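You operate a simulated robot arm through the tools that you are given. There is no shell and no other tool.

Carry out the task below with a simulated two-armed robot. There is one attempt and no reset: what you move stays moved.

## Task
Load the three oil cans on the sofa into the long tray and lift it onto the wall brackets.
Fine: cans stay standing. Set down upright: can.
Where things are to end (x, y in the base frame): can within 0.05 m of [2.84, 1.6]; can within 0.05 m of [2.86, 1.46]; can within 0.05 m of [2.88, 1.33]; long tray within 0.05 m of [3.36, 0.63].
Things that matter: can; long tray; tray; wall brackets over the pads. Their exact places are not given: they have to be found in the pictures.

It is judged by the outcome, as a careful person would: the job done as asked, and still so three seconds after it is handed in. It fails if anything else is knocked over, pushed out of place, dropped, spilled or broken.

## Robot
Two 7-joint arms with fingered hands on one trunk, on a base that moves. Base frame: it is fixed to the floor where the robot stands at the start and does not move with it; the origin is under the middle of the robot, x ahead of it, y to its left, z up. Units: m, rad, N and s.
The left shoulder is at the start at [0.072, 0.155, 0.909], the right one opposite. With the tool pointing down near the work surface each hand reaches from about 0.1 to 0.84 m from the robot's upright axis, wherever it stands, measured 20 degrees to its own side. Places, roughly: can [1.25, 6.25, 1.75]; long tray [2.75, 1.5, 0.5]; tray [2.9, 1.5, 0.5]; wall brackets over the pads [3.4, 0.6, 1.3]. Payload 4 kg a hand.
The tool frame of a hand sits at the grasp point between the pads (the TCP): z along the fingers, y along the line on which they close. The tips reach 0.03 m beyond it. The gripper opens to 0.104 m; its body begins 0.035 m behind the TCP. The gripper is a hand of 3 fingers: y runs from the thumb to the fingers, the wrist lies at [-0.015, -0.104, -0.178] in the tool frame, and closing takes about 1.5 s.
Orientation is that of the tool frame in the base frame, as a unit quaternion [x, y, z, w]. With the fingers straight down and the wrist toward the robot, the tool's x, y and z point along [0, 1, 0], [1, 0, 0] and [0, 0, -1] of the base frame.

## Interface
- The arms move only by the tool move_arm. It takes "left_plan", "right_plan" or both (then of equal length, played together; a hand with none holds still); each is a list of rows, each an object of numbers (a shift or turn left out is 0, a gripper value left out holds the last): "dx", "dy", "dz": the shift along the tool's x, y, z in units of 25 mm (1.0 is 25 mm); "wx", "wy", "wz": the turn, a rotation vector about the tool's x, y, z in units of 5 degrees (1.0 is 5 degrees). In form: [{"dx": .., "dy": .., "dz": .., "wx": .., "wy": .., "wz": ..}, ...]. A call has 1 to 20 rows; each row shifts and turns the commanded pose from where the row before left it, along the tool's axes as they then stand. "left_hand" and "right_hand" are, for a hand that has rows, the gripper command, from -1 (fully open) to 1 (shut), values between in proportion, set as the call begins (left out, the last holds). A call with a number of a shift or a turn outside -1 to 1 is refused whole. Rows are played at 5 a second. More than 0.05 m and 0.15 rad between two rows, or a gripper value outside its range, and nothing of the call is played. Where a pose cannot be reached the arm comes as near as it can. A force on the tool above 70 N (or 10 N above the force at the start of the call, whichever is more), or a blocked arm, ends the call early, and 0.2 s more pass. Each finger travels about 0.153 m/s and halts on what it meets, pressing with about 24 N; the grip force reading is that of the motor and also rises with nothing between the fingers. The clock runs only during rows and for 0.2 s after the last one: add rows that do not move to give the fingers time. The reply holds the time, the measured pose of the TCP, the force on the tool along the base axes, the opening and the grip force, in the units named above and with some noise, with the torque about the TCP (base axes, N m) and any sound that the robot's microphone picked up.
- Cameras (640 x 400 px; columns grow to the right, rows downward): "scene" is now at [0.1549, 0.0029, 1.1414]; the picture's right is [0.13, -0.99, -0.00], its down [-0.61, -0.08, -0.79] and it looks along [0.78, 0.10, -0.62] (base axes); focal length 248 px, centre (320, 200). "left" rides on the left gripper at [-0.064, -0.094, -0.117] in its tool frame; the picture's right is [-0.72, -0.33, 0.61], its down [0.64, -0.65, 0.40] and it looks along [0.27, 0.68, 0.68] (tool axes); focal length 238 px, centre (320, 200). "right" rides on the right gripper at [0.064, -0.094, -0.117] in its tool frame; the picture's right is [-0.72, 0.33, -0.61], its down [-0.64, -0.65, 0.40] and it looks along [-0.27, 0.68, 0.68] (tool axes); focal length 238 px, centre (320, 200).
- get_image(camera): a new picture of that camera. No time passes.
- move_column(by): slides the trunk up (or, below 0, down) by that many m; the arms and the scene camera ride with it, the base frame stays. It gives what a move gives, with no picture.
- base_move(legs): drives the robot by 1 to 6 legs, each [ahead, left, turn to the left] in m, m and rad, along the robot's own axes; the way and the turn of a leg run together, so that a leg with both is an arc; at most 1.5 m and 3.142 rad a leg. The arms and the cameras ride along, it lands a little off, and it stops where it bumps. It gives what a move gives.
- set_fingers(index, middle, thumb_bend, thumb_turn, hand): sets how far each is bent, from 0 (flat) to 1 (curled in); at 0.3 the hand is open as for a grip, at 0.7 the pads meet at the TCP. One left out holds its place. A second passes; each finger stops where it meets its share of the squeeze, and holds until it gets a number again. A gripper value or a shape takes the hand back. It gives what a move gives, with no picture; readings hold the bend of each and the force on the fingers (four entries, about 0 where the hand has none), thumb and palm. thumb_turn goes from beside the hand (0) to across from the fingers (1), as for a grip.
- hand_shape(shape, hand): the hand has 3 fingers and takes this shape, open, in about a second: jaw (thumb against the fingers, like two jaws); tri (thumb and two fingers); tip (a fingertip pinch); poke (one finger out to press); point (the index stretched); flat (the hand flat); cup (the hand cupped); fist (a fist). The gripper value then closes the fingers along that shape, each until it touches; the sizes above hold for jaw. It gives what a move gives, with no picture.
- turn_head(pan, tilt): turns the head with the scene camera to pan (to the left, within 1.501 rad either way) and tilt (down, from -0.506 to 1.204), counted from straight ahead of the robot. It gives what a move gives.
- pixel_to_xyz(camera, pixels): there is no depth. For up to 12 entries [column, row, z] of the newest picture of that camera ("zoom" is the newest enlarged one), the place [x, y] in the base frame at which the ray of that pixel passes the height z, good to about 0.003 m, but the place of the scene camera against the robot may be out by one fixed shift of up to 0.025 m in any direction. No time passes.
- enlarge(camera, box): a new picture of the part [left, top, right, bottom] of that camera's present view, enlarged. No time passes.
- hand_in(): hands the job in; it is judged then, once.

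Leave the grippers open and the arms clear of the work at the hand-in unless told otherwise.

The tools are called by a JSON object that holds its "op" and its "data". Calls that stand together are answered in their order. move_arm: Moves the arms, as the interface text tells. Its arguments: {"type":"object","properties":{"left_plan":{"type":"array"},"left_hand":{"type":"number"},"right_plan":{"type":"array"},"right_hand":{"type":"number"}},"required":[]} The other tools are called the same way: move_column (by) moves the trunk up or down; hand_shape (shape, hand) gives the hand a shape; set_fingers (index, middle, thumb_bend, thumb_turn, hand) moves the fingers one by one; base_move (legs) drives the base; turn_head (pan, tilt) turns the head that bears the scene camera; get_image (camera) takes a picture; pixel_to_xyz (camera, pixels) gives the place at which the rays of pixels pass given heights; enlarge (camera, box) takes an enlarged picture of a part of a camera's view; hand_in () hands the job in.

At the start:

```text
clock: 0.0
left_position: [0.5653, 0.2782, 0.7673]
left_tool_rot: [0.707, 0.707, -0.001, -0.001]
left_force: [-0.2, -0.1, 0.2]
left_torque: [0.02, -0.02, 0.01]
left_width: 0.1035
left_finger_force: 0.0
left_shape: jaw
left_bend: [0.3, 0.3, 0.3, 0.98]
left_finger forces: [0.0, 0.0, 0.0, 0.0, 0.1, 0.1]
right_position: [0.5917, -0.2222, 0.7663]
right_tool_rot: [0.707, 0.707, 0.0, 0.0]
right_force: [-0.2, 0.8, 0.5]
right_torque: [0.03, 0.02, -0.02]
right_width: 0.1034
right_finger_force: 0.1
right_shape: jaw
right_bend: [0.3, 0.3, 0.3, 0.98]
right_finger forces: [0.0, 0.0, 0.1, 0.0, 0.0, 0.0]
trunk travel left (down, up): [-0.325, 0.615]
robot x, y, heading: [-0.0011, 0.0, -0.002]
head pan, tilt (commanded): [0.131, 0.663]
```

scene: 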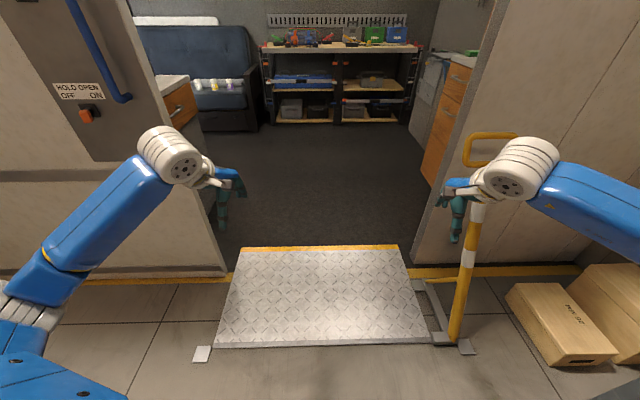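
right: 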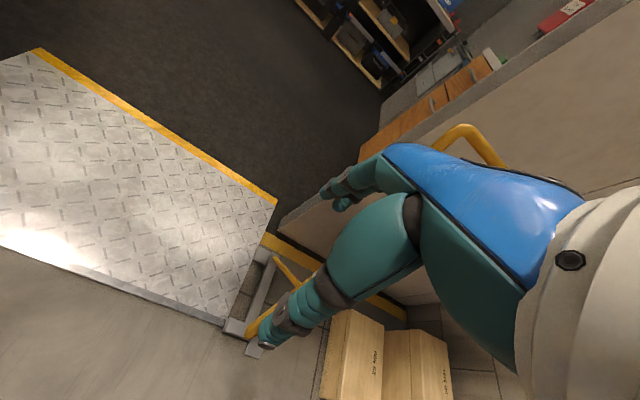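
left: 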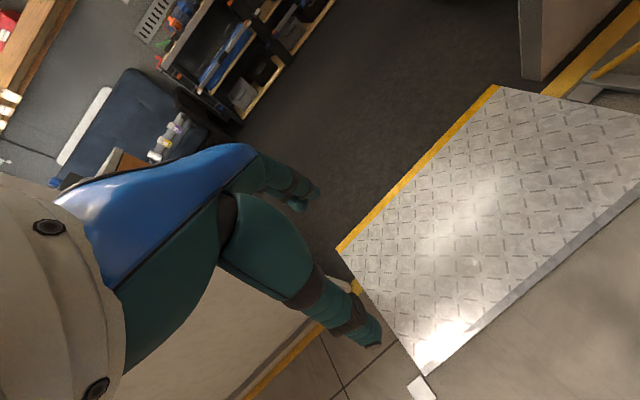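

I start by looking around: the sofa appears at the upper left of the scene picture (about 205, 80), with some cans at (200-240, 85). I'll enlarge that part.

{"op": "enlarge", "data": {"camera": "scene", "box": [120, 0, 280, 140]}}

{"op": "enlarge", "data": {"camera": "scene", "box": [250, 0, 490, 150]}}

```text
2.86 times, centred on (200, 70) of scene
```

zoom: 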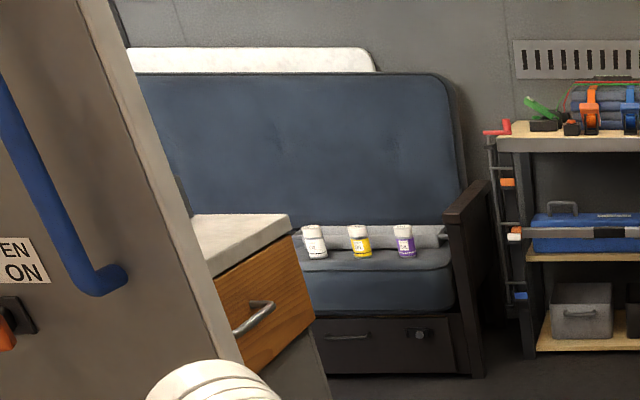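

```text
2.67 times, centred on (370, 75) of scene
```

zoom: 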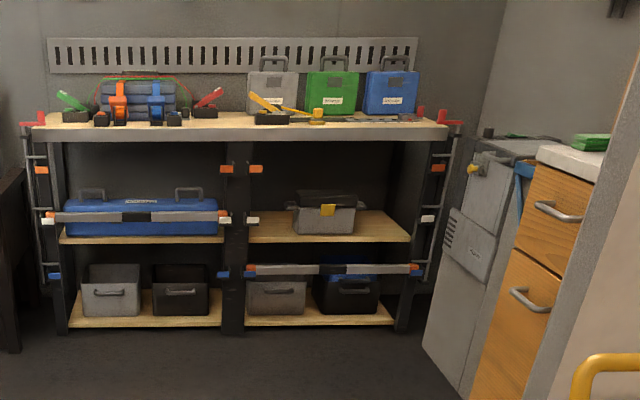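

The cans (white, yellow, purple) stand on the sofa at about scene (197-225, 84). I raise the head's gaze to see the wall brackets and the room.

{"op": "turn_head", "data": {"pan": 0.2, "tilt": 0.1}}

{"op": "get_image", "data": {"camera": "scene"}}

```text
clock: 1.0
left_position: [0.5635, 0.2787, 0.7671]
left_tool_rot: [0.707, 0.707, -0.001, 0.0]
left_force: [0.4, -0.2, -0.6]
left_torque: [-0.04, -0.01, 0.01]
left_width: 0.1037
left_finger_force: 0.0
left_shape: jaw
left_bend: [0.3, 0.3, 0.3, 0.98]
left_finger forces: [0.1, 0.1, 0.0, 0.0, 0.0, 0.0]
right_position: [0.5896, -0.2221, 0.7673]
right_tool_rot: [0.707, 0.707, 0.0, 0.0]
right_force: [-0.1, 0.5, -0.5]
right_torque: [-0.02, -0.01, 0.02]
right_width: 0.1038
right_finger_force: 0.0
right_shape: jaw
right_bend: [0.3, 0.3, 0.3, 0.98]
right_finger forces: [0.0, 0.0, 0.1, 0.0, 0.0, 0.1]
trunk travel left (down, up): [-0.325, 0.615]
robot x, y, heading: [-0.0019, -0.0015, 0.002]
head pan, tilt (commanded): [0.201, 0.099]
```

```text
taken
```

scene: 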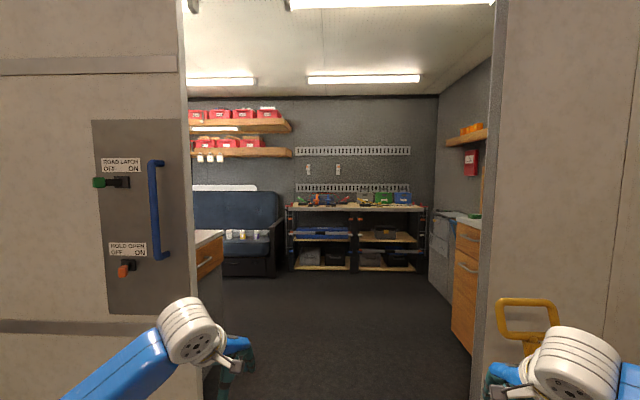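

{"op": "enlarge", "data": {"camera": "scene", "box": [180, 90, 300, 165]}}

{"op": "enlarge", "data": {"camera": "scene", "box": [280, 130, 440, 230]}}

{"op": "enlarge", "data": {"camera": "scene", "box": [180, 180, 300, 280]}}

{"op": "enlarge", "data": {"camera": "scene", "box": [80, 110, 200, 300]}}

```text
5.33 times, centred on (240, 128) of scene
```

zoom: 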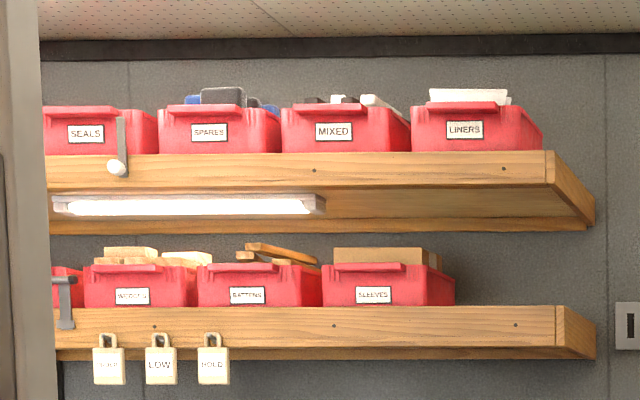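

```text
4.00 times, centred on (360, 180) of scene
```

zoom: 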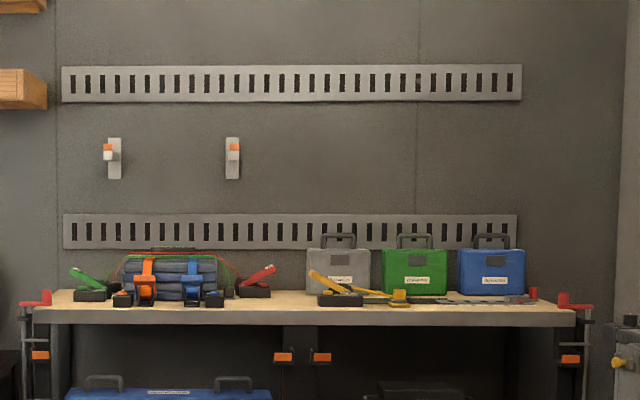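

```text
4.00 times, centred on (240, 230) of scene
```

zoom: 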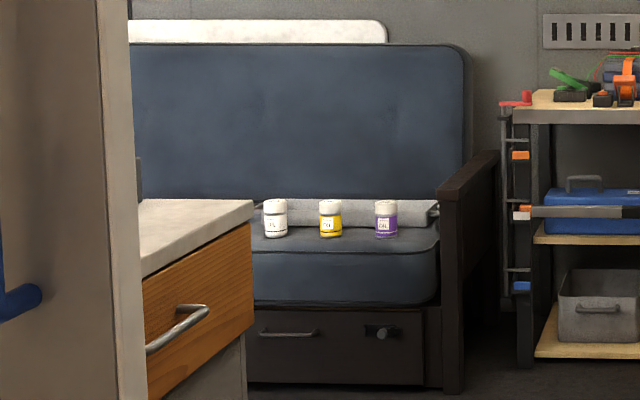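

```text
2.11 times, centred on (140, 205) of scene
```

zoom: 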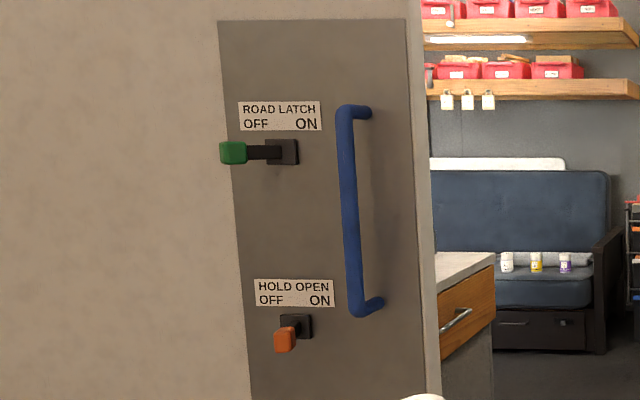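

Three cans with labels are visible on the sofa, brackets probably the two grey plates at scene (308,168) and (338,168). To get in I need to know the doorway. I tilt the head down to measure the ramp and door edges.

{"op": "turn_head", "data": {"pan": 0.0, "tilt": 0.8}}

{"op": "get_image", "data": {"camera": "scene"}}

```text
clock: 2.0
left_position: [0.5633, 0.2792, 0.767]
left_tool_rot: [0.707, 0.707, -0.001, 0.0]
left_force: [0.0, 0.2, 0.4]
left_torque: [0.0, -0.01, 0.02]
left_width: 0.1035
left_finger_force: 0.0
left_shape: jaw
left_bend: [0.3, 0.3, 0.3, 0.98]
left_finger forces: [0.1, 0.1, 0.1, 0.0, 0.0, 0.0]
right_position: [0.5905, -0.2206, 0.7673]
right_tool_rot: [0.707, 0.707, 0.0, 0.0]
right_force: [0.4, -0.8, -0.4]
right_torque: [0.02, 0.0, 0.03]
right_width: 0.1036
right_finger_force: 0.2
right_shape: jaw
right_bend: [0.3, 0.3, 0.3, 0.98]
right_finger forces: [0.0, 0.0, 0.1, 0.0, 0.0, 0.1]
trunk travel left (down, up): [-0.325, 0.615]
robot x, y, heading: [0.0019, 0.0011, 0.001]
head pan, tilt (commanded): [0.0, 0.799]
```

```text
taken
```

scene: 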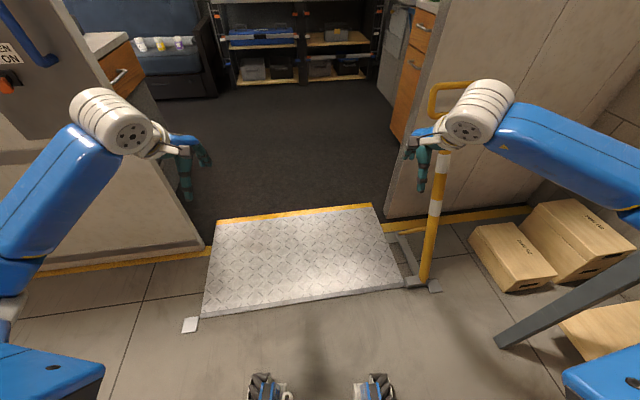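

{"op": "pixel_to_xyz", "data": {"camera": "scene", "pixels": [[425, 285, 0.0], [400, 287, 0.0], [202, 316, 0.0], [217, 222, 0.0], [371, 206, 0.0], [385, 215, 0.0], [205, 246, 0.0], [190, 325, 0.0], [440, 155, 0.6], [255, 385, 0.05], [388, 385, 0.05], [434, 290, 0.0]]}}

{"op": "enlarge", "data": {"camera": "scene", "box": [360, 60, 520, 320]}}

```text
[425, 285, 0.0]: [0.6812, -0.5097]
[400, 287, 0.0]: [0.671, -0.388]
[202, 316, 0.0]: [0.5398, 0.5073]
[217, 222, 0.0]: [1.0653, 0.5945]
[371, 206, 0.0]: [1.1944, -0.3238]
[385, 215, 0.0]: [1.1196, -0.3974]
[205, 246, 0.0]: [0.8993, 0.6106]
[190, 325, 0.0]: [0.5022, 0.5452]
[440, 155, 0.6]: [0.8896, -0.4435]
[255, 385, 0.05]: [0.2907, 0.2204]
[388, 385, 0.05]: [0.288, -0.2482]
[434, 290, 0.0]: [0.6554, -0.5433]
```

```text
1.54 times, centred on (440, 190) of scene
```

zoom: 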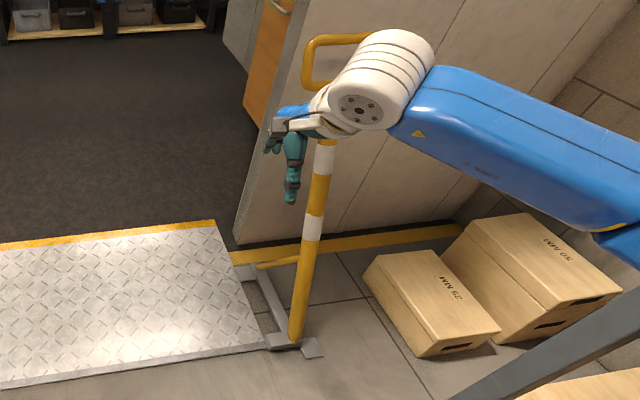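

{"op": "pixel_to_xyz", "data": {"camera": "scene", "pixels": [[0, 230, 0.8], [0, 270, 0.75], [40, 260, 0.75], [0, 310, 0.75], [100, 370, 0.8], [635, 230, 0.75], [120, 130, 0.9], [470, 125, 0.9], [635, 180, 0.8], [565, 380, 0.8]]}}

{"op": "turn_head", "data": {"pan": 1.2, "tilt": 0.9}}

{"op": "get_image", "data": {"camera": "scene"}}

```text
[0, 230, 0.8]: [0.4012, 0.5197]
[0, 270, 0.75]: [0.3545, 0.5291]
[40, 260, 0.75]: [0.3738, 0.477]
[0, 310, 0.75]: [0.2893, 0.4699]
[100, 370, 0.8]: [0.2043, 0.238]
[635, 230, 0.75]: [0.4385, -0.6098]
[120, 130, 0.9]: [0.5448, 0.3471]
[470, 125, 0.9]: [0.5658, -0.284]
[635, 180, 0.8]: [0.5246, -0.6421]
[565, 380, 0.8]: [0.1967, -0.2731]
```

```text
clock: 3.5
left_position: [0.5627, 0.2785, 0.7666]
left_tool_rot: [0.707, 0.707, 0.0, -0.001]
left_force: [-0.4, 0.4, -0.4]
left_torque: [0.03, 0.02, -0.03]
left_width: 0.1036
left_finger_force: 0.1
left_shape: jaw
left_bend: [0.3, 0.3, 0.3, 0.98]
left_finger forces: [0.0, 0.0, 0.1, 0.1, 0.0, 0.0]
right_position: [0.5908, -0.2229, 0.7669]
right_tool_rot: [0.707, 0.707, -0.001, -0.001]
right_force: [0.3, 0.5, 0.1]
right_torque: [0.01, -0.02, 0.02]
right_width: 0.1036
right_finger_force: 0.0
right_shape: jaw
right_bend: [0.3, 0.3, 0.3, 0.98]
right_finger forces: [0.0, 0.0, 0.1, 0.0, 0.0, 0.0]
trunk travel left (down, up): [-0.325, 0.615]
robot x, y, heading: [0.0021, -0.0023, -0.002]
head pan, tilt (commanded): [1.201, 0.901]
```

```text
taken
```

scene: 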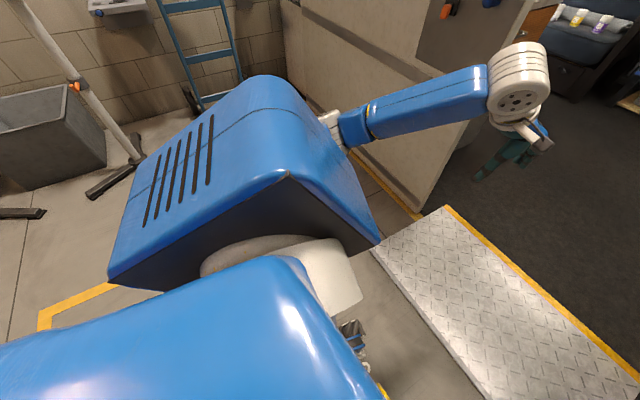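

{"op": "pixel_to_xyz", "data": {"camera": "scene", "pixels": [[130, 220, 0.85], [170, 120, 0.85], [260, 80, 0.85], [330, 120, 0.8], [110, 285, 0.75], [515, 80, 0.85]]}}

{"op": "turn_head", "data": {"pan": -1.2, "tilt": 0.9}}

{"op": "get_image", "data": {"camera": "scene"}}

```text
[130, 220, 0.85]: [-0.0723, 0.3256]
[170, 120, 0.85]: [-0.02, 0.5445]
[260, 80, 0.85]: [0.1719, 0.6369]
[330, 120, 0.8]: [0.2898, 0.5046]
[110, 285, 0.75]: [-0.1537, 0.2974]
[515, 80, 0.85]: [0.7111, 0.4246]
```

```text
clock: 5.7
left_position: [0.5644, 0.2794, 0.7676]
left_tool_rot: [0.707, 0.707, -0.001, 0.0]
left_force: [-0.6, -0.5, -0.3]
left_torque: [-0.02, 0.0, -0.01]
left_width: 0.1036
left_finger_force: 0.0
left_shape: jaw
left_bend: [0.3, 0.3, 0.3, 0.98]
left_finger forces: [0.1, 0.0, 0.0, 0.1, 0.0, 0.0]
right_position: [0.5906, -0.2219, 0.7681]
right_tool_rot: [0.707, 0.708, 0.0, 0.0]
right_force: [-1.2, -0.8, 0.1]
right_torque: [-0.03, 0.02, 0.01]
right_width: 0.1036
right_finger_force: 0.1
right_shape: jaw
right_bend: [0.3, 0.3, 0.3, 0.98]
right_finger forces: [0.0, 0.0, 0.0, 0.0, 0.0, 0.1]
trunk travel left (down, up): [-0.325, 0.615]
robot x, y, heading: [0.0011, 0.0003, -0.002]
head pan, tilt (commanded): [-1.201, 0.901]
```

```text
taken
```

scene: 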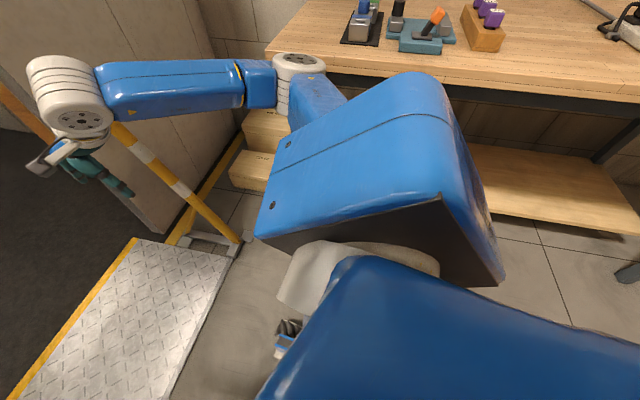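

The elbows stick out to about y = ±0.6, too wide for the 1.03 m doorway (edges near (0.90, 0.61) and (1.12, −0.40)). I stretch both hands forward and inward a bit and up to bring the elbows in; the air ahead (above the ramp) is free.

{"op": "move_arm", "data": {"left_plan": [{"dy": 1, "dx": -0.5, "dz": -0.5}, {"dy": 1, "dx": -0.5, "dz": -0.5}, {"dy": 1, "dx": -0.5, "dz": -0.5}, {"dy": 1, "dx": -0.5, "dz": -0.5}, {"dy": 1, "dx": -0.5, "dz": -0.5}, {"dy": 1, "dx": -0.5, "dz": -0.5}], "right_plan": [{"dy": 1, "dx": 0.5, "dz": -0.5}, {"dy": 1, "dx": 0.5, "dz": -0.5}, {"dy": 1, "dx": 0.5, "dz": -0.5}, {"dy": 1, "dx": 0.5, "dz": -0.5}, {"dy": 1, "dx": 0.5, "dz": -0.5}, {"dy": 1, "dx": 0, "dz": -0.5}]}}

{"op": "get_image", "data": {"camera": "scene"}}

```text
clock: 7.0
left_position: [0.7143, 0.2031, 0.8421]
left_tool_rot: [0.707, 0.707, 0.0, -0.001]
left_force: [-0.2, 0.0, 0.0]
left_torque: [-0.01, 0.0, 0.01]
left_width: 0.1035
left_finger_force: 0.0
left_shape: jaw
left_bend: [0.3, 0.3, 0.3, 0.98]
left_finger forces: [0.0, 0.0, 0.0, 0.1, 0.0, 0.0]
right_position: [0.7415, -0.1604, 0.8386]
right_tool_rot: [0.707, 0.707, 0.0, -0.001]
right_force: [0.9, -0.3, 1.0]
right_torque: [-0.03, -0.03, 0.03]
right_width: 0.1034
right_finger_force: 0.1
right_shape: jaw
right_bend: [0.3, 0.3, 0.3, 0.98]
right_finger forces: [0.0, 0.0, 0.0, 0.1, 0.0, 0.0]
trunk travel left (down, up): [-0.325, 0.615]
robot x, y, heading: [0.0038, -0.001, -0.002]
head pan, tilt (commanded): [-1.201, 0.901]
```

```text
taken
```

scene: 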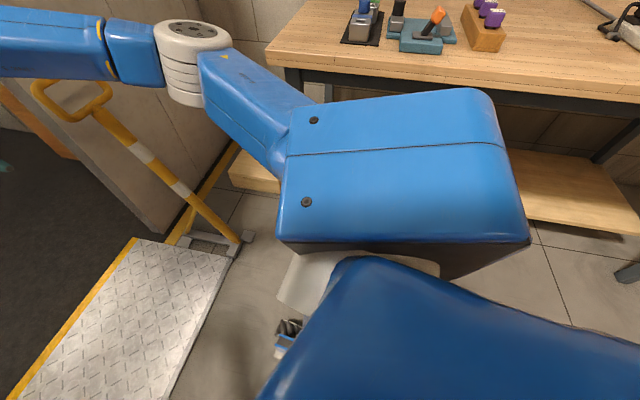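

{"op": "pixel_to_xyz", "data": {"camera": "scene", "pixels": [[195, 60, 0.9], [195, 60, 0.8], [215, 25, 0.85], [460, 90, 0.9], [460, 90, 0.8], [290, 110, 0.85], [525, 235, 0.85]]}}

{"op": "turn_head", "data": {"pan": 0.0, "tilt": 0.6}}

{"op": "get_image", "data": {"camera": "scene"}}

{"op": "get_image", "data": {"camera": "left"}}

{"op": "get_image", "data": {"camera": "right"}}

```text
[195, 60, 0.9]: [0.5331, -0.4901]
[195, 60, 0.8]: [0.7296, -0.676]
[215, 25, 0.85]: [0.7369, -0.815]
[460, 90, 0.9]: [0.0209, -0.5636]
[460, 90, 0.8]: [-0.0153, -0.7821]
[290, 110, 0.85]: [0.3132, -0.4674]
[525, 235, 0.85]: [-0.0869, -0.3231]
```

```text
clock: 8.4
left_position: [0.712, 0.2041, 0.8425]
left_tool_rot: [0.707, 0.707, 0.0, 0.0]
left_force: [0.1, 1.2, 0.2]
left_torque: [0.01, 0.02, 0.0]
left_width: 0.1037
left_finger_force: 0.1
left_shape: jaw
left_bend: [0.3, 0.3, 0.3, 0.98]
left_finger forces: [0.0, 0.0, 0.0, 0.1, 0.0, 0.0]
right_position: [0.7415, -0.1599, 0.8405]
right_tool_rot: [0.707, 0.707, 0.0, 0.001]
right_force: [0.6, -0.2, -0.4]
right_torque: [0.01, 0.0, 0.01]
right_width: 0.1039
right_finger_force: 0.0
right_shape: jaw
right_bend: [0.3, 0.3, 0.3, 0.98]
right_finger forces: [0.0, 0.1, 0.0, 0.0, 0.0, 0.0]
trunk travel left (down, up): [-0.325, 0.615]
robot x, y, heading: [-0.0005, -0.0028, -0.002]
head pan, tilt (commanded): [0.0, 0.6]
```

```text
taken
```

scene: 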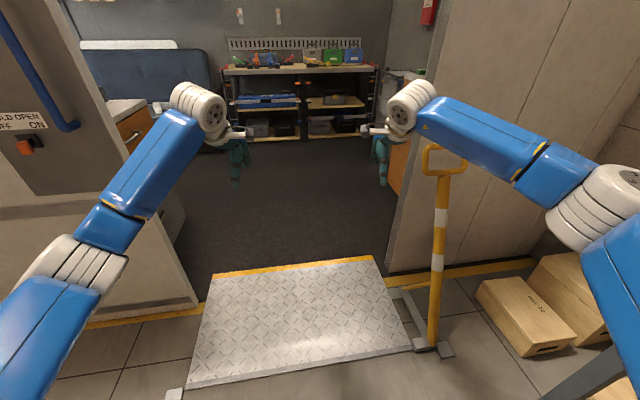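

```text
taken
```

left: 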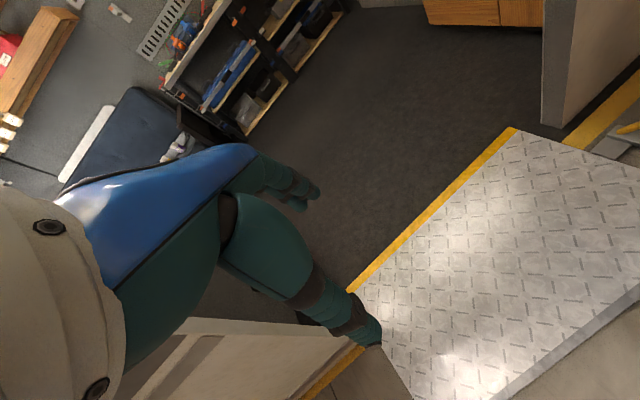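

```text
taken
```

right: 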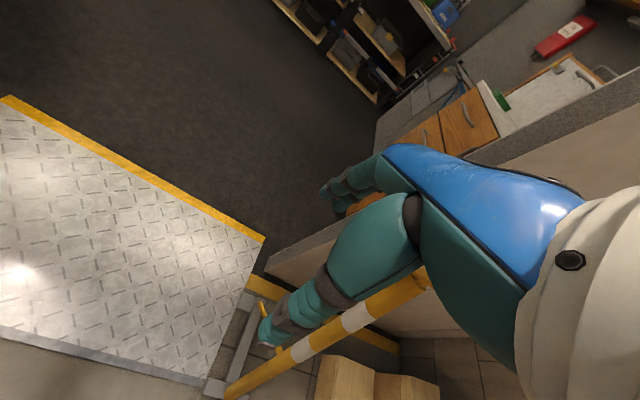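

The elbows are still about ±0.5 wide. The yellow handle beside the ramp also leans in to about (0.9, −0.4, 0.75). I'll raise the trunk so the arms pass above the handle, and stretch the arms further to narrow the elbows.

{"op": "move_column", "data": {"by": 0.3}}

{"op": "move_arm", "data": {"left_plan": [{"dy": 1, "dx": -0.3}, {"dy": 1, "dx": -0.3}, {"dy": 1, "dx": -0.3}, {"dy": 1, "dx": -0.3}, {"dy": 1}], "right_plan": [{"dy": 1}, {"dy": 1}, {"dy": 1}, {"dy": 1}, {}]}}

{"op": "turn_head", "data": {"pan": 0.9, "tilt": 0.7}}

{"op": "get_image", "data": {"camera": "scene"}}

```text
clock: 11.4
left_position: [0.7129, 0.2033, 1.1426]
left_tool_rot: [0.707, 0.707, 0.0, 0.0]
left_force: [-0.9, -0.4, -0.5]
left_torque: [0.0, -0.01, -0.01]
left_width: 0.1039
left_finger_force: 0.1
left_shape: jaw
left_bend: [0.3, 0.3, 0.3, 0.98]
left_finger forces: [0.1, 0.0, 0.0, 0.0, 0.0, 0.0]
right_position: [0.7413, -0.1602, 1.141]
right_tool_rot: [0.708, 0.707, 0.0, 0.0]
right_force: [0.2, -0.3, 0.0]
right_torque: [-0.02, 0.0, -0.02]
right_width: 0.1035
right_finger_force: 0.2
right_shape: jaw
right_bend: [0.3, 0.3, 0.3, 0.98]
right_finger forces: [0.1, 0.0, 0.0, 0.0, 0.0, 0.1]
trunk travel left (down, up): [-0.625, 0.315]
robot x, y, heading: [0.0001, -0.004, 0.004]
head pan, tilt (commanded): [0.0, 0.6]
```

```text
clock: 12.7
left_position: [0.8341, 0.174, 1.1409]
left_tool_rot: [0.707, 0.707, 0.001, -0.001]
left_force: [-0.7, -0.7, 0.0]
left_torque: [-0.01, -0.01, -0.02]
left_width: 0.1038
left_finger_force: 0.1
left_shape: jaw
left_bend: [0.3, 0.3, 0.3, 0.98]
left_finger forces: [0.0, 0.0, 0.0, 0.0, 0.1, 0.1]
left hand out of reach, approached as far as the arm can: row 5
right_position: [0.8354, -0.1608, 1.1386]
right_tool_rot: [0.706, 0.708, -0.001, 0.0]
right_force: [-0.3, 0.4, -0.2]
right_torque: [-0.03, 0.03, 0.0]
right_width: 0.1039
right_finger_force: 0.1
right_shape: jaw
right_bend: [0.3, 0.3, 0.3, 0.98]
right_finger forces: [0.1, 0.0, 0.0, 0.1, 0.0, 0.0]
right hand out of reach, approached as far as the arm can: row 4
trunk travel left (down, up): [-0.625, 0.315]
robot x, y, heading: [-0.0, -0.0026, -0.002]
head pan, tilt (commanded): [0.0, 0.6]
```

```text
clock: 13.8
left_position: [0.8334, 0.1749, 1.14]
left_tool_rot: [0.707, 0.707, 0.0, 0.0]
left_force: [0.0, -0.1, -0.8]
left_torque: [0.0, -0.01, -0.01]
left_width: 0.1039
left_finger_force: 0.0
left_shape: jaw
left_bend: [0.3, 0.3, 0.3, 0.98]
left_finger forces: [0.0, 0.1, 0.1, 0.0, 0.0, 0.1]
right_position: [0.8365, -0.1612, 1.1385]
right_tool_rot: [0.707, 0.707, 0.0, 0.0]
right_force: [-0.1, -0.2, -0.1]
right_torque: [0.0, 0.0, 0.0]
right_width: 0.1035
right_finger_force: 0.2
right_shape: jaw
right_bend: [0.3, 0.3, 0.3, 0.98]
right_finger forces: [0.0, 0.1, 0.1, 0.0, 0.0, 0.0]
trunk travel left (down, up): [-0.625, 0.315]
robot x, y, heading: [-0.0022, -0.0021, -0.001]
head pan, tilt (commanded): [0.901, 0.7]
```

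```text
taken
```

scene: 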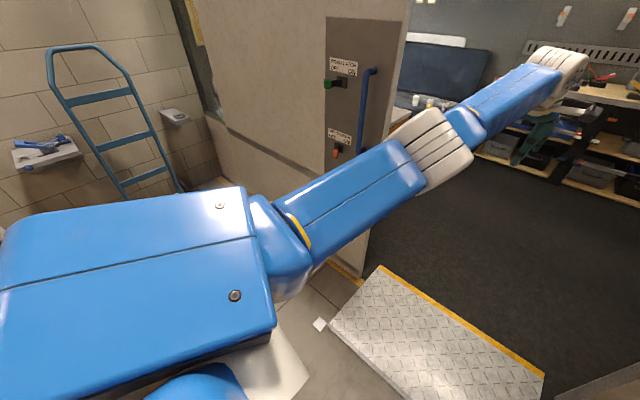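

{"op": "pixel_to_xyz", "data": {"camera": "scene", "pixels": [[435, 115, 1.2], [435, 115, 1.25], [240, 190, 1.25], [240, 190, 1.2], [10, 225, 1.25], [10, 225, 1.2], [410, 150, 1.2], [300, 180, 1.2]]}}

{"op": "turn_head", "data": {"pan": 0.1, "tilt": 0.8}}

{"op": "get_image", "data": {"camera": "scene"}}

```text
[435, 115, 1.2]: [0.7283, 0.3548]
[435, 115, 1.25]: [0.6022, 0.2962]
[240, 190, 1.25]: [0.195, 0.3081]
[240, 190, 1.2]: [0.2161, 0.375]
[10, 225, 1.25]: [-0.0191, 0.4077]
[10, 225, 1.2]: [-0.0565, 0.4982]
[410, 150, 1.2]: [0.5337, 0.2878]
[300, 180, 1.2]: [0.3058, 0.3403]
```

```text
clock: 15.0
left_position: [0.8331, 0.1754, 1.139]
left_tool_rot: [0.707, 0.707, 0.0, 0.0]
left_force: [0.6, -0.1, 0.1]
left_torque: [-0.02, 0.03, 0.01]
left_width: 0.1037
left_finger_force: 0.1
left_shape: jaw
left_bend: [0.3, 0.3, 0.3, 0.98]
left_finger forces: [0.0, 0.0, 0.1, 0.0, 0.1, 0.0]
right_position: [0.8347, -0.1603, 1.1386]
right_tool_rot: [0.707, 0.707, 0.001, 0.0]
right_force: [0.1, 0.7, -0.8]
right_torque: [0.02, -0.03, -0.04]
right_width: 0.1037
right_finger_force: 0.0
right_shape: jaw
right_bend: [0.3, 0.3, 0.3, 0.98]
right_finger forces: [0.1, 0.0, 0.1, 0.0, 0.0, 0.0]
trunk travel left (down, up): [-0.625, 0.315]
robot x, y, heading: [0.0019, 0.0008, -0.003]
head pan, tilt (commanded): [0.099, 0.799]
```

```text
taken
```

scene: 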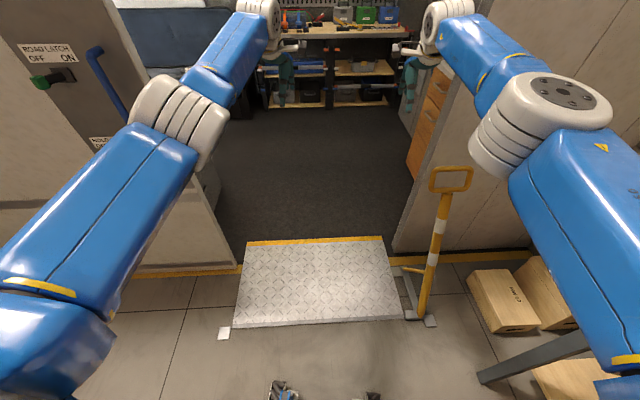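

{"op": "pixel_to_xyz", "data": {"camera": "scene", "pixels": [[240, 266, 0.0], [392, 251, 0.0], [246, 242, 0.0], [382, 237, 0.0], [233, 327, 0.0], [404, 318, 0.0], [424, 313, 0.0], [450, 190, 0.7], [450, 168, 0.8], [430, 190, 0.75], [473, 185, 0.75], [222, 210, 0.0]]}}

```text
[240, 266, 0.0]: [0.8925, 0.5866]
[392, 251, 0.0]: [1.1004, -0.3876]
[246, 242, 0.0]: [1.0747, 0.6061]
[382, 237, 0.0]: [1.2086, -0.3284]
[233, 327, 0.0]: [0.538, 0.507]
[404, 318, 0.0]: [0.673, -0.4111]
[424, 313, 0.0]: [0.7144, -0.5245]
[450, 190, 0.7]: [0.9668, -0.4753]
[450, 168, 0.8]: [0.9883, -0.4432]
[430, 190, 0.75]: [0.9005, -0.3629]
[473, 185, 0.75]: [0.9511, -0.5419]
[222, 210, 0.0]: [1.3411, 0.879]
```

The stretched arms now fit (elbows about ±0.35). The doorway, seen along its normal (heading ≈ 0.14 rad), spans about −0.54…+0.455 m sideways, so its middle is at −0.04. I turn left 0.14, shift 0.04 right, and drive up the ramp a little.

{"op": "base_move", "data": {"legs": [[0, -0.04, 0.142], [0.4, 0, 0]]}}

{"op": "get_image", "data": {"camera": "scene"}}

```text
clock: 18.1
left_position: [1.1819, 0.2978, 1.1456]
left_tool_rot: [0.656, 0.754, 0.006, 0.001]
left_force: [-0.6, 0.3, 0.3]
left_torque: [-0.02, -0.03, -0.03]
left_width: 0.1037
left_finger_force: 0.1
left_shape: jaw
left_bend: [0.3, 0.3, 0.3, 0.98]
left_finger forces: [0.0, 0.1, 0.1, 0.0, 0.0, 0.1]
right_position: [1.2286, -0.0362, 1.1441]
right_tool_rot: [0.656, 0.755, 0.004, 0.003]
right_force: [-0.3, -0.3, -0.2]
right_torque: [0.03, -0.04, -0.01]
right_width: 0.1036
right_finger_force: 0.0
right_shape: jaw
right_bend: [0.3, 0.3, 0.3, 0.98]
right_finger forces: [0.0, 0.1, 0.0, 0.0, 0.1, 0.0]
trunk travel left (down, up): [-0.625, 0.315]
robot x, y, heading: [0.4015, 0.0193, 0.141]
head pan, tilt (commanded): [0.099, 0.799]
```

```text
taken
```

scene: 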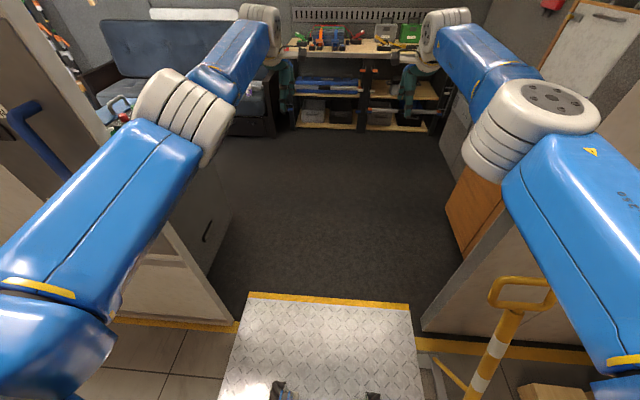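

{"op": "pixel_to_xyz", "data": {"camera": "scene", "pixels": [[232, 322, 0.0], [421, 330, 0.0], [248, 294, 0.0], [409, 306, 0.0], [210, 275, 0.0], [463, 255, 0.0]]}}

{"op": "turn_head", "data": {"pan": 1.3, "tilt": 0.5}}

{"op": "get_image", "data": {"camera": "scene"}}

```text
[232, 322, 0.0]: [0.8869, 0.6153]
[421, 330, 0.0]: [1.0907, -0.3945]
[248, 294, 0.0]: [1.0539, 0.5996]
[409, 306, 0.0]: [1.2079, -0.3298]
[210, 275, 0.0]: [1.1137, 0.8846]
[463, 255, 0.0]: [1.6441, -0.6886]
```

```text
clock: 19.5
left_position: [1.1866, 0.3041, 1.1279]
left_tool_rot: [0.656, 0.755, 0.0, -0.002]
left_force: [0.5, 0.1, -0.1]
left_torque: [0.02, 0.0, 0.01]
left_width: 0.1037
left_finger_force: 0.1
left_shape: jaw
left_bend: [0.3, 0.3, 0.3, 0.98]
left_finger forces: [0.0, 0.1, 0.0, 0.1, 0.1, 0.1]
right_position: [1.2345, -0.0313, 1.1258]
right_tool_rot: [0.657, 0.754, -0.001, 0.0]
right_force: [0.5, 0.3, 0.0]
right_torque: [0.02, 0.0, 0.03]
right_width: 0.1038
right_finger_force: 0.1
right_shape: jaw
right_bend: [0.3, 0.3, 0.3, 0.98]
right_finger forces: [0.1, 0.0, 0.0, 0.1, 0.1, 0.1]
trunk travel left (down, up): [-0.625, 0.315]
robot x, y, heading: [0.4, 0.0146, 0.143]
head pan, tilt (commanded): [1.3, 0.499]
```

```text
taken
```

scene: 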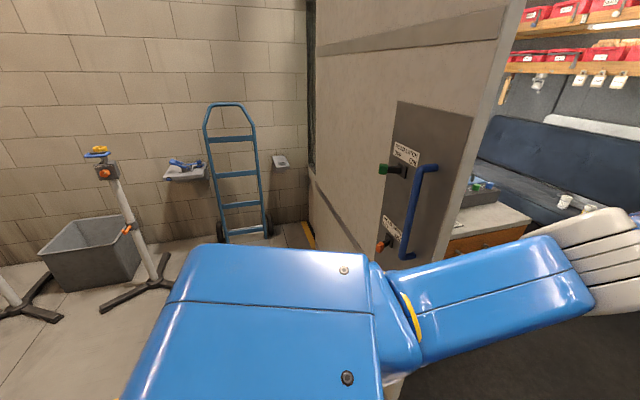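

Clearances look fine (door edges at sideways +0.48 / −0.545, my widest part about ±0.41). I drive 0.8 m ahead through the doorway.

{"op": "base_move", "data": {"legs": [[0.4, 0, 0], [0.4, 0, 0]]}}

{"op": "turn_head", "data": {"pan": 0.6, "tilt": 0.5}}

{"op": "get_image", "data": {"camera": "scene"}}

```text
clock: 24.1
left_position: [2.0013, 0.4209, 1.1318]
left_tool_rot: [0.656, 0.755, -0.004, -0.003]
left_force: [0.2, -0.2, 0.3]
left_torque: [-0.03, 0.02, -0.01]
left_width: 0.1038
left_finger_force: 0.2
left_shape: jaw
left_bend: [0.3, 0.3, 0.3, 0.98]
left_finger forces: [0.0, 0.0, 0.0, 0.1, 0.0, 0.0]
right_position: [2.0494, 0.0877, 1.1311]
right_tool_rot: [0.655, 0.756, -0.005, -0.003]
right_force: [-0.4, 0.4, 0.4]
right_torque: [-0.02, -0.01, 0.0]
right_width: 0.104
right_finger_force: 0.0
right_shape: jaw
right_bend: [0.3, 0.3, 0.3, 0.98]
right_finger forces: [0.0, 0.0, 0.0, 0.1, 0.1, 0.0]
trunk travel left (down, up): [-0.625, 0.315]
robot x, y, heading: [1.1819, 0.1264, 0.143]
head pan, tilt (commanded): [1.3, 0.499]
```

```text
clock: 25.1
left_position: [2.0018, 0.4186, 1.1466]
left_tool_rot: [0.655, 0.755, 0.003, 0.0]
left_force: [0.0, 0.1, 0.2]
left_torque: [0.01, -0.02, -0.01]
left_width: 0.104
left_finger_force: 0.1
left_shape: jaw
left_bend: [0.3, 0.3, 0.3, 0.98]
left_finger forces: [0.0, 0.0, 0.0, 0.1, 0.1, 0.0]
right_position: [2.0516, 0.0894, 1.1451]
right_tool_rot: [0.655, 0.755, 0.0, 0.002]
right_force: [0.3, 0.9, 0.0]
right_torque: [0.01, -0.01, -0.01]
right_width: 0.1037
right_finger_force: 0.0
right_shape: jaw
right_bend: [0.3, 0.3, 0.3, 0.98]
right_finger forces: [0.0, 0.0, 0.1, 0.0, 0.0, 0.0]
trunk travel left (down, up): [-0.625, 0.315]
robot x, y, heading: [1.1832, 0.128, 0.141]
head pan, tilt (commanded): [0.6, 0.499]
```

```text
taken
```

scene: 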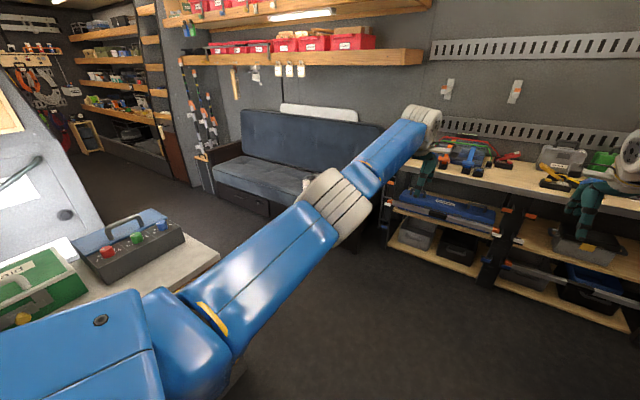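

I'm inside. I look left to see the counter on my left and the way to the sofa.

{"op": "turn_head", "data": {"pan": 1.2, "tilt": 0.6}}

{"op": "get_image", "data": {"camera": "scene"}}

{"op": "get_image", "data": {"camera": "left"}}

```text
clock: 26.1
left_position: [2.0018, 0.4194, 1.1446]
left_tool_rot: [0.655, 0.756, 0.002, 0.0]
left_force: [0.4, -0.5, -0.8]
left_torque: [-0.03, -0.01, 0.03]
left_width: 0.104
left_finger_force: 0.1
left_shape: jaw
left_bend: [0.3, 0.3, 0.3, 0.98]
left_finger forces: [0.2, 0.1, 0.0, 0.0, 0.0, 0.0]
right_position: [2.0529, 0.0888, 1.1445]
right_tool_rot: [0.655, 0.755, -0.001, 0.001]
right_force: [-1.0, -0.9, -0.4]
right_torque: [0.02, -0.02, -0.02]
right_width: 0.1037
right_finger_force: 0.1
right_shape: jaw
right_bend: [0.3, 0.3, 0.3, 0.98]
right_finger forces: [0.1, 0.0, 0.1, 0.0, 0.0, 0.0]
trunk travel left (down, up): [-0.625, 0.315]
robot x, y, heading: [1.1889, 0.124, 0.14]
head pan, tilt (commanded): [1.201, 0.6]
```

```text
taken
```

scene: 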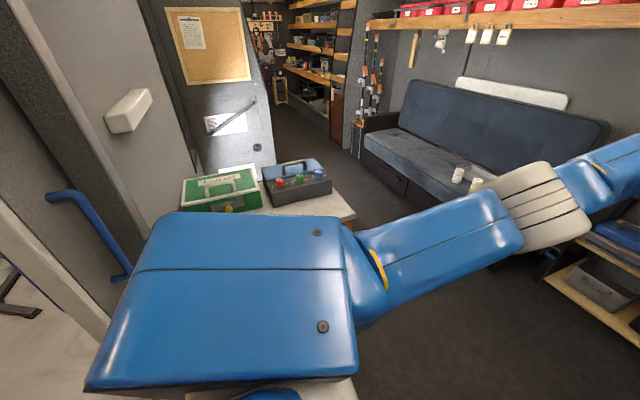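

```text
taken
```

left: 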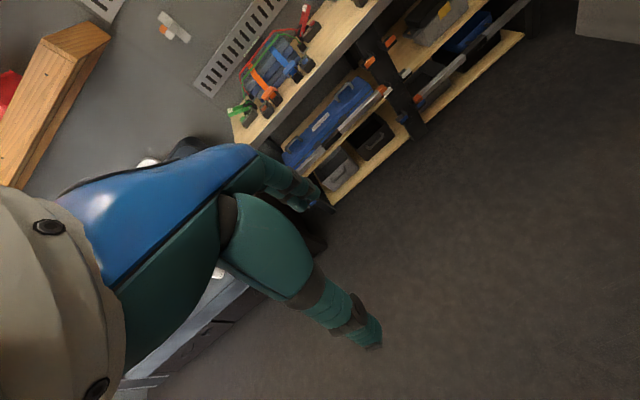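

{"op": "pixel_to_xyz", "data": {"camera": "scene", "pixels": [[355, 215, 0.9], [355, 215, 0.8], [330, 190, 0.9], [405, 197, 0.0], [458, 178, 0.5], [474, 187, 0.5], [440, 210, 0.4], [365, 150, 0.4], [515, 255, 0.0]]}}

{"op": "enlarge", "data": {"camera": "scene", "box": [340, 60, 640, 260]}}

```text
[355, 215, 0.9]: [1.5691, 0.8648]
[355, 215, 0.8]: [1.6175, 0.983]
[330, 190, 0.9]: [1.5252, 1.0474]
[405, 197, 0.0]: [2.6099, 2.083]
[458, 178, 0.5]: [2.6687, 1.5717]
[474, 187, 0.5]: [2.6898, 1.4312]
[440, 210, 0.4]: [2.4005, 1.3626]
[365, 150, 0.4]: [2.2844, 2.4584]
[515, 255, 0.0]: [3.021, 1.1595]
```

```text
2.00 times, centred on (490, 160) of scene
```

zoom: 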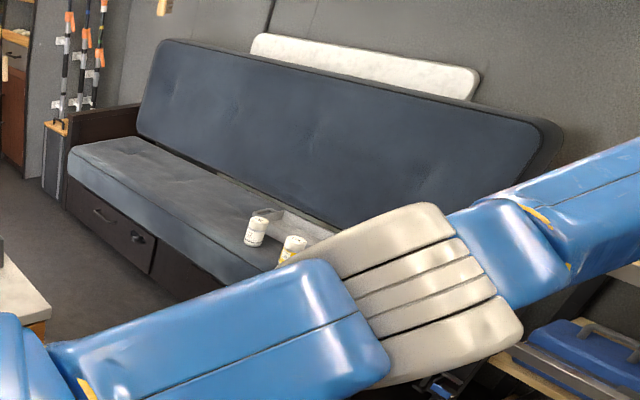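

The left counter ends near x ≈ 1.6; the sofa seat is low (z ≈ 0.37), with the cans in front of what looks like a long light-grey tray. I retract the arms somewhat (they're high at z ≈ 1.14, above everything nearby) and drive 0.8 m ahead.

{"op": "move_arm", "data": {"left_plan": [{"dy": -1}, {"dy": -1}, {"dy": -1}, {"dy": -1}, {"dy": -1}, {"dy": -1}], "right_plan": [{"dy": -1}, {"dy": -1}, {"dy": -1}, {"dy": -1}, {"dy": -1}, {"dy": -1}]}}

{"op": "base_move", "data": {"legs": [[0.4, 0, 0], [0.4, 0, 0]]}}

{"op": "turn_head", "data": {"pan": 0.8, "tilt": 0.6}}

{"op": "get_image", "data": {"camera": "scene"}}

```text
clock: 26.5
left_position: [1.9498, 0.4314, 1.1301]
left_tool_rot: [0.636, 0.771, -0.013, -0.018]
left_force: [0.1, -0.2, -0.1]
left_torque: [0.02, -0.03, 0.0]
left_width: 0.1042
left_finger_force: 0.1
left_shape: jaw
left_bend: [0.3, 0.3, 0.3, 0.98]
left_finger forces: [0.0, 0.0, 0.0, 0.1, 0.0, 0.1]
right_position: [2.0244, 0.0381, 1.1572]
right_tool_rot: [0.694, 0.72, 0.01, 0.005]
right_force: [-0.5, 1.2, 0.3]
right_torque: [-0.03, -0.03, 0.02]
right_width: 0.1041
right_finger_force: 0.1
right_shape: jaw
right_bend: [0.3, 0.3, 0.3, 0.98]
right_finger forces: [0.0, 0.0, 0.0, 0.1, 0.0, 0.0]
trunk travel left (down, up): [-0.625, 0.315]
robot x, y, heading: [1.1868, 0.126, 0.137]
head pan, tilt (commanded): [1.201, 0.6]
stopped in row 1 (left hand): the arm was blocked; the commanded pose is now the measured one
```

```text
clock: 27.2
left_position: [1.9137, 0.4292, 1.1555]
left_tool_rot: [0.636, 0.772, 0.003, -0.007]
left_force: [-0.8, 0.4, -0.4]
left_torque: [0.02, -0.04, -0.01]
left_width: 0.1039
left_finger_force: 0.1
left_shape: jaw
left_bend: [0.3, 0.3, 0.3, 0.98]
left_finger forces: [0.0, 0.1, 0.1, 0.0, 0.0, 0.1]
right_position: [1.9878, 0.0316, 1.1833]
right_tool_rot: [0.694, 0.719, 0.023, 0.018]
right_force: [-0.2, 0.0, 0.3]
right_torque: [-0.04, -0.03, -0.01]
right_width: 0.1039
right_finger_force: 0.0
right_shape: jaw
right_bend: [0.3, 0.3, 0.3, 0.98]
right_finger forces: [0.0, 0.0, 0.0, 0.1, 0.0, 0.1]
trunk travel left (down, up): [-0.625, 0.315]
robot x, y, heading: [1.1887, 0.1293, 0.139]
head pan, tilt (commanded): [1.201, 0.6]
stopped in leg 1: the robot was blocked; the commanded pose is now the measured one
```

```text
clock: 28.1
left_position: [1.9166, 0.4288, 1.1543]
left_tool_rot: [0.637, 0.771, 0.003, -0.007]
left_force: [0.5, 0.4, 0.1]
left_torque: [0.01, 0.06, 0.01]
left_width: 0.1039
left_finger_force: 0.1
left_shape: jaw
left_bend: [0.3, 0.3, 0.3, 0.98]
left_finger forces: [0.0, 0.0, 0.0, 0.1, 0.1, 0.0]
right_position: [1.9919, 0.0337, 1.1809]
right_tool_rot: [0.694, 0.719, 0.021, 0.015]
right_force: [0.1, -0.2, -0.5]
right_torque: [0.01, 0.0, 0.0]
right_width: 0.1039
right_finger_force: 0.1
right_shape: jaw
right_bend: [0.3, 0.3, 0.3, 0.98]
right_finger forces: [0.1, 0.1, 0.0, 0.0, 0.0, 0.0]
trunk travel left (down, up): [-0.625, 0.315]
robot x, y, heading: [1.186, 0.1281, 0.144]
head pan, tilt (commanded): [0.799, 0.6]
```

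```text
taken
```

scene: 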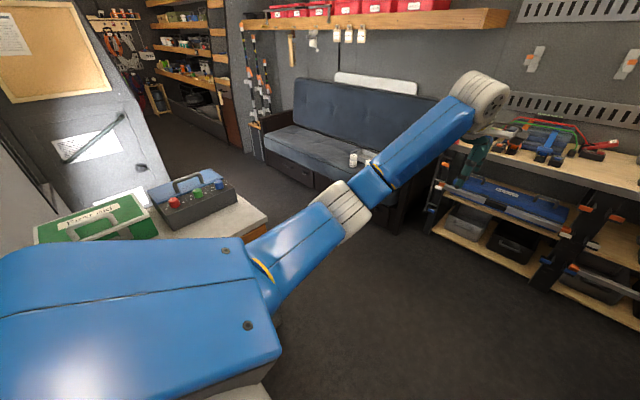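

The retraction was blocked — bending the elbows pushed an upper arm against the door frame (I'm still between the jambs). I stretch the arms forward again to free them before driving on.

{"op": "move_arm", "data": {"left_plan": [{"dy": 0.8, "dx": -0.25, "dz": 0.1, "wz": 0.14}, {"dy": 0.8, "dx": -0.25, "dz": 0.1, "wz": 0.14}, {"dy": 0.8, "dx": -0.25, "dz": 0.1, "wz": 0.14}, {"dy": 0.8, "dx": -0.25, "dz": 0.1, "wz": 0.14}], "right_plan": [{"dy": 0.62, "dx": 0.53, "dz": 0.36, "wz": -0.3}, {"dy": 0.62, "dx": 0.53, "dz": 0.36, "wz": -0.3}, {"dy": 0.62, "dx": 0.53, "dz": 0.36, "wz": -0.3}, {"dy": 0.62, "dx": 0.53, "dz": 0.36, "wz": -0.3}]}}

{"op": "turn_head", "data": {"pan": -1.0, "tilt": 0.6}}

{"op": "get_image", "data": {"camera": "scene"}}

```text
clock: 28.4
left_position: [1.9058, 0.4261, 1.162]
left_tool_rot: [0.637, 0.77, 0.008, -0.002]
left_force: [-0.9, 0.4, -0.2]
left_torque: [-0.01, -0.02, 0.0]
left_width: 0.1041
left_finger_force: 0.1
left_shape: jaw
left_bend: [0.3, 0.3, 0.3, 0.97]
left_finger forces: [0.0, 0.0, 0.1, 0.0, 0.0, 0.0]
right_position: [1.979, 0.0351, 1.1899]
right_tool_rot: [0.691, 0.722, 0.03, 0.023]
right_force: [-0.4, -0.6, 0.4]
right_torque: [-0.03, 0.0, 0.0]
right_width: 0.1039
right_finger_force: 0.2
right_shape: jaw
right_bend: [0.3, 0.3, 0.3, 0.97]
right_finger forces: [0.1, 0.0, 0.1, 0.0, 0.0, 0.1]
trunk travel left (down, up): [-0.625, 0.315]
robot x, y, heading: [1.1883, 0.1247, 0.143]
head pan, tilt (commanded): [0.799, 0.6]
stopped in row 1 (right hand): the arm was blocked; the commanded pose is now the measured one
```

```text
clock: 30.2
left_position: [1.9067, 0.4255, 1.1635]
left_tool_rot: [0.638, 0.77, 0.008, -0.002]
left_force: [-0.3, -0.1, 0.1]
left_torque: [0.01, 0.01, -0.04]
left_width: 0.1039
left_finger_force: 0.1
left_shape: jaw
left_bend: [0.3, 0.3, 0.3, 0.97]
left_finger forces: [0.0, 0.1, 0.1, 0.0, 0.0, 0.0]
right_position: [1.9802, 0.0363, 1.1889]
right_tool_rot: [0.69, 0.723, 0.028, 0.022]
right_force: [0.1, 0.8, 1.1]
right_torque: [0.0, 0.02, 0.0]
right_width: 0.1038
right_finger_force: 0.0
right_shape: jaw
right_bend: [0.3, 0.3, 0.3, 0.97]
right_finger forces: [0.0, 0.0, 0.1, 0.0, 0.1, 0.0]
trunk travel left (down, up): [-0.625, 0.315]
robot x, y, heading: [1.1886, 0.1249, 0.141]
head pan, tilt (commanded): [-1.0, 0.6]
```

```text
taken
```

scene: 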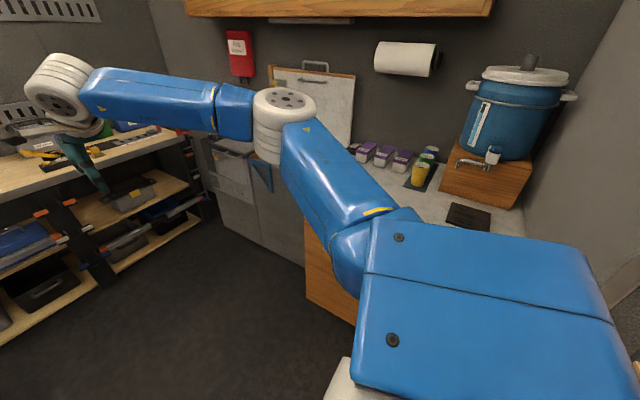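

Still blocked at the right. I look more to the side/back at both shoulders to find the contact.

{"op": "turn_head", "data": {"pan": -1.5, "tilt": 0.7}}

{"op": "get_image", "data": {"camera": "scene"}}

{"op": "turn_head", "data": {"pan": 1.5, "tilt": 0.7}}

{"op": "get_image", "data": {"camera": "scene"}}

```text
clock: 31.2
left_position: [1.9077, 0.4254, 1.1636]
left_tool_rot: [0.638, 0.77, 0.008, -0.001]
left_force: [-0.3, -0.7, -0.2]
left_torque: [-0.01, 0.02, 0.01]
left_width: 0.1039
left_finger_force: 0.0
left_shape: jaw
left_bend: [0.3, 0.3, 0.3, 0.97]
left_finger forces: [0.1, 0.0, 0.1, 0.1, 0.0, 0.1]
right_position: [1.9806, 0.0349, 1.1895]
right_tool_rot: [0.69, 0.723, 0.028, 0.021]
right_force: [0.8, -0.7, 0.1]
right_torque: [0.01, -0.01, 0.03]
right_width: 0.1037
right_finger_force: 0.0
right_shape: jaw
right_bend: [0.3, 0.3, 0.3, 0.97]
right_finger forces: [0.0, 0.0, 0.1, 0.0, 0.1, 0.1]
trunk travel left (down, up): [-0.625, 0.315]
robot x, y, heading: [1.186, 0.1292, 0.138]
head pan, tilt (commanded): [-1.499, 0.7]
```

```text
taken
```

scene: 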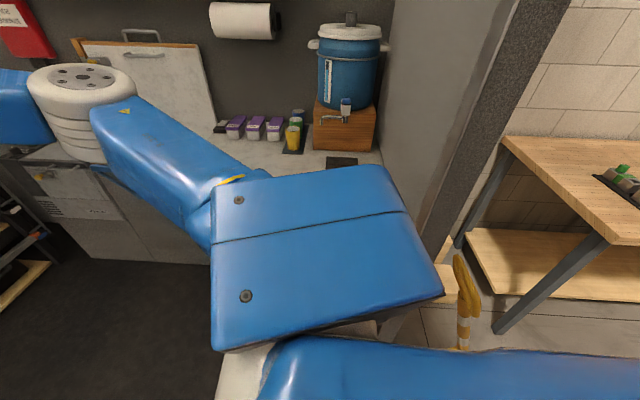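

```text
clock: 33.8
left_position: [1.9082, 0.4241, 1.1634]
left_tool_rot: [0.638, 0.77, 0.008, -0.002]
left_force: [0.0, -0.6, 0.9]
left_torque: [-0.02, 0.0, -0.04]
left_width: 0.104
left_finger_force: 0.0
left_shape: jaw
left_bend: [0.3, 0.3, 0.3, 0.97]
left_finger forces: [0.0, 0.0, 0.0, 0.0, 0.1, 0.0]
right_position: [1.9797, 0.0355, 1.1895]
right_tool_rot: [0.69, 0.723, 0.028, 0.023]
right_force: [0.4, -0.1, 0.0]
right_torque: [-0.03, 0.0, 0.02]
right_width: 0.1039
right_finger_force: 0.1
right_shape: jaw
right_bend: [0.3, 0.3, 0.3, 0.97]
right_finger forces: [0.1, 0.0, 0.1, 0.1, 0.0, 0.0]
trunk travel left (down, up): [-0.625, 0.315]
robot x, y, heading: [1.1921, 0.126, 0.14]
head pan, tilt (commanded): [1.499, 0.7]
```

```text
taken
```

scene: 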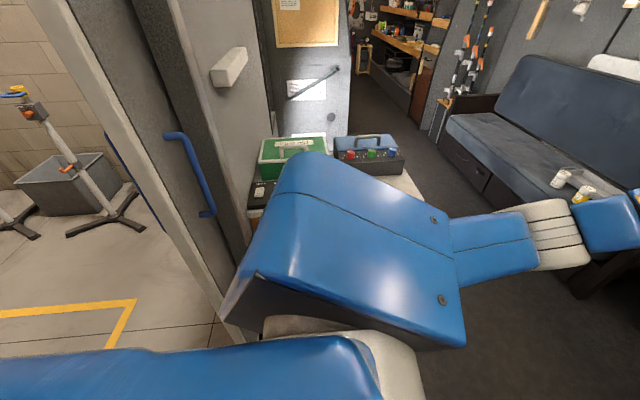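

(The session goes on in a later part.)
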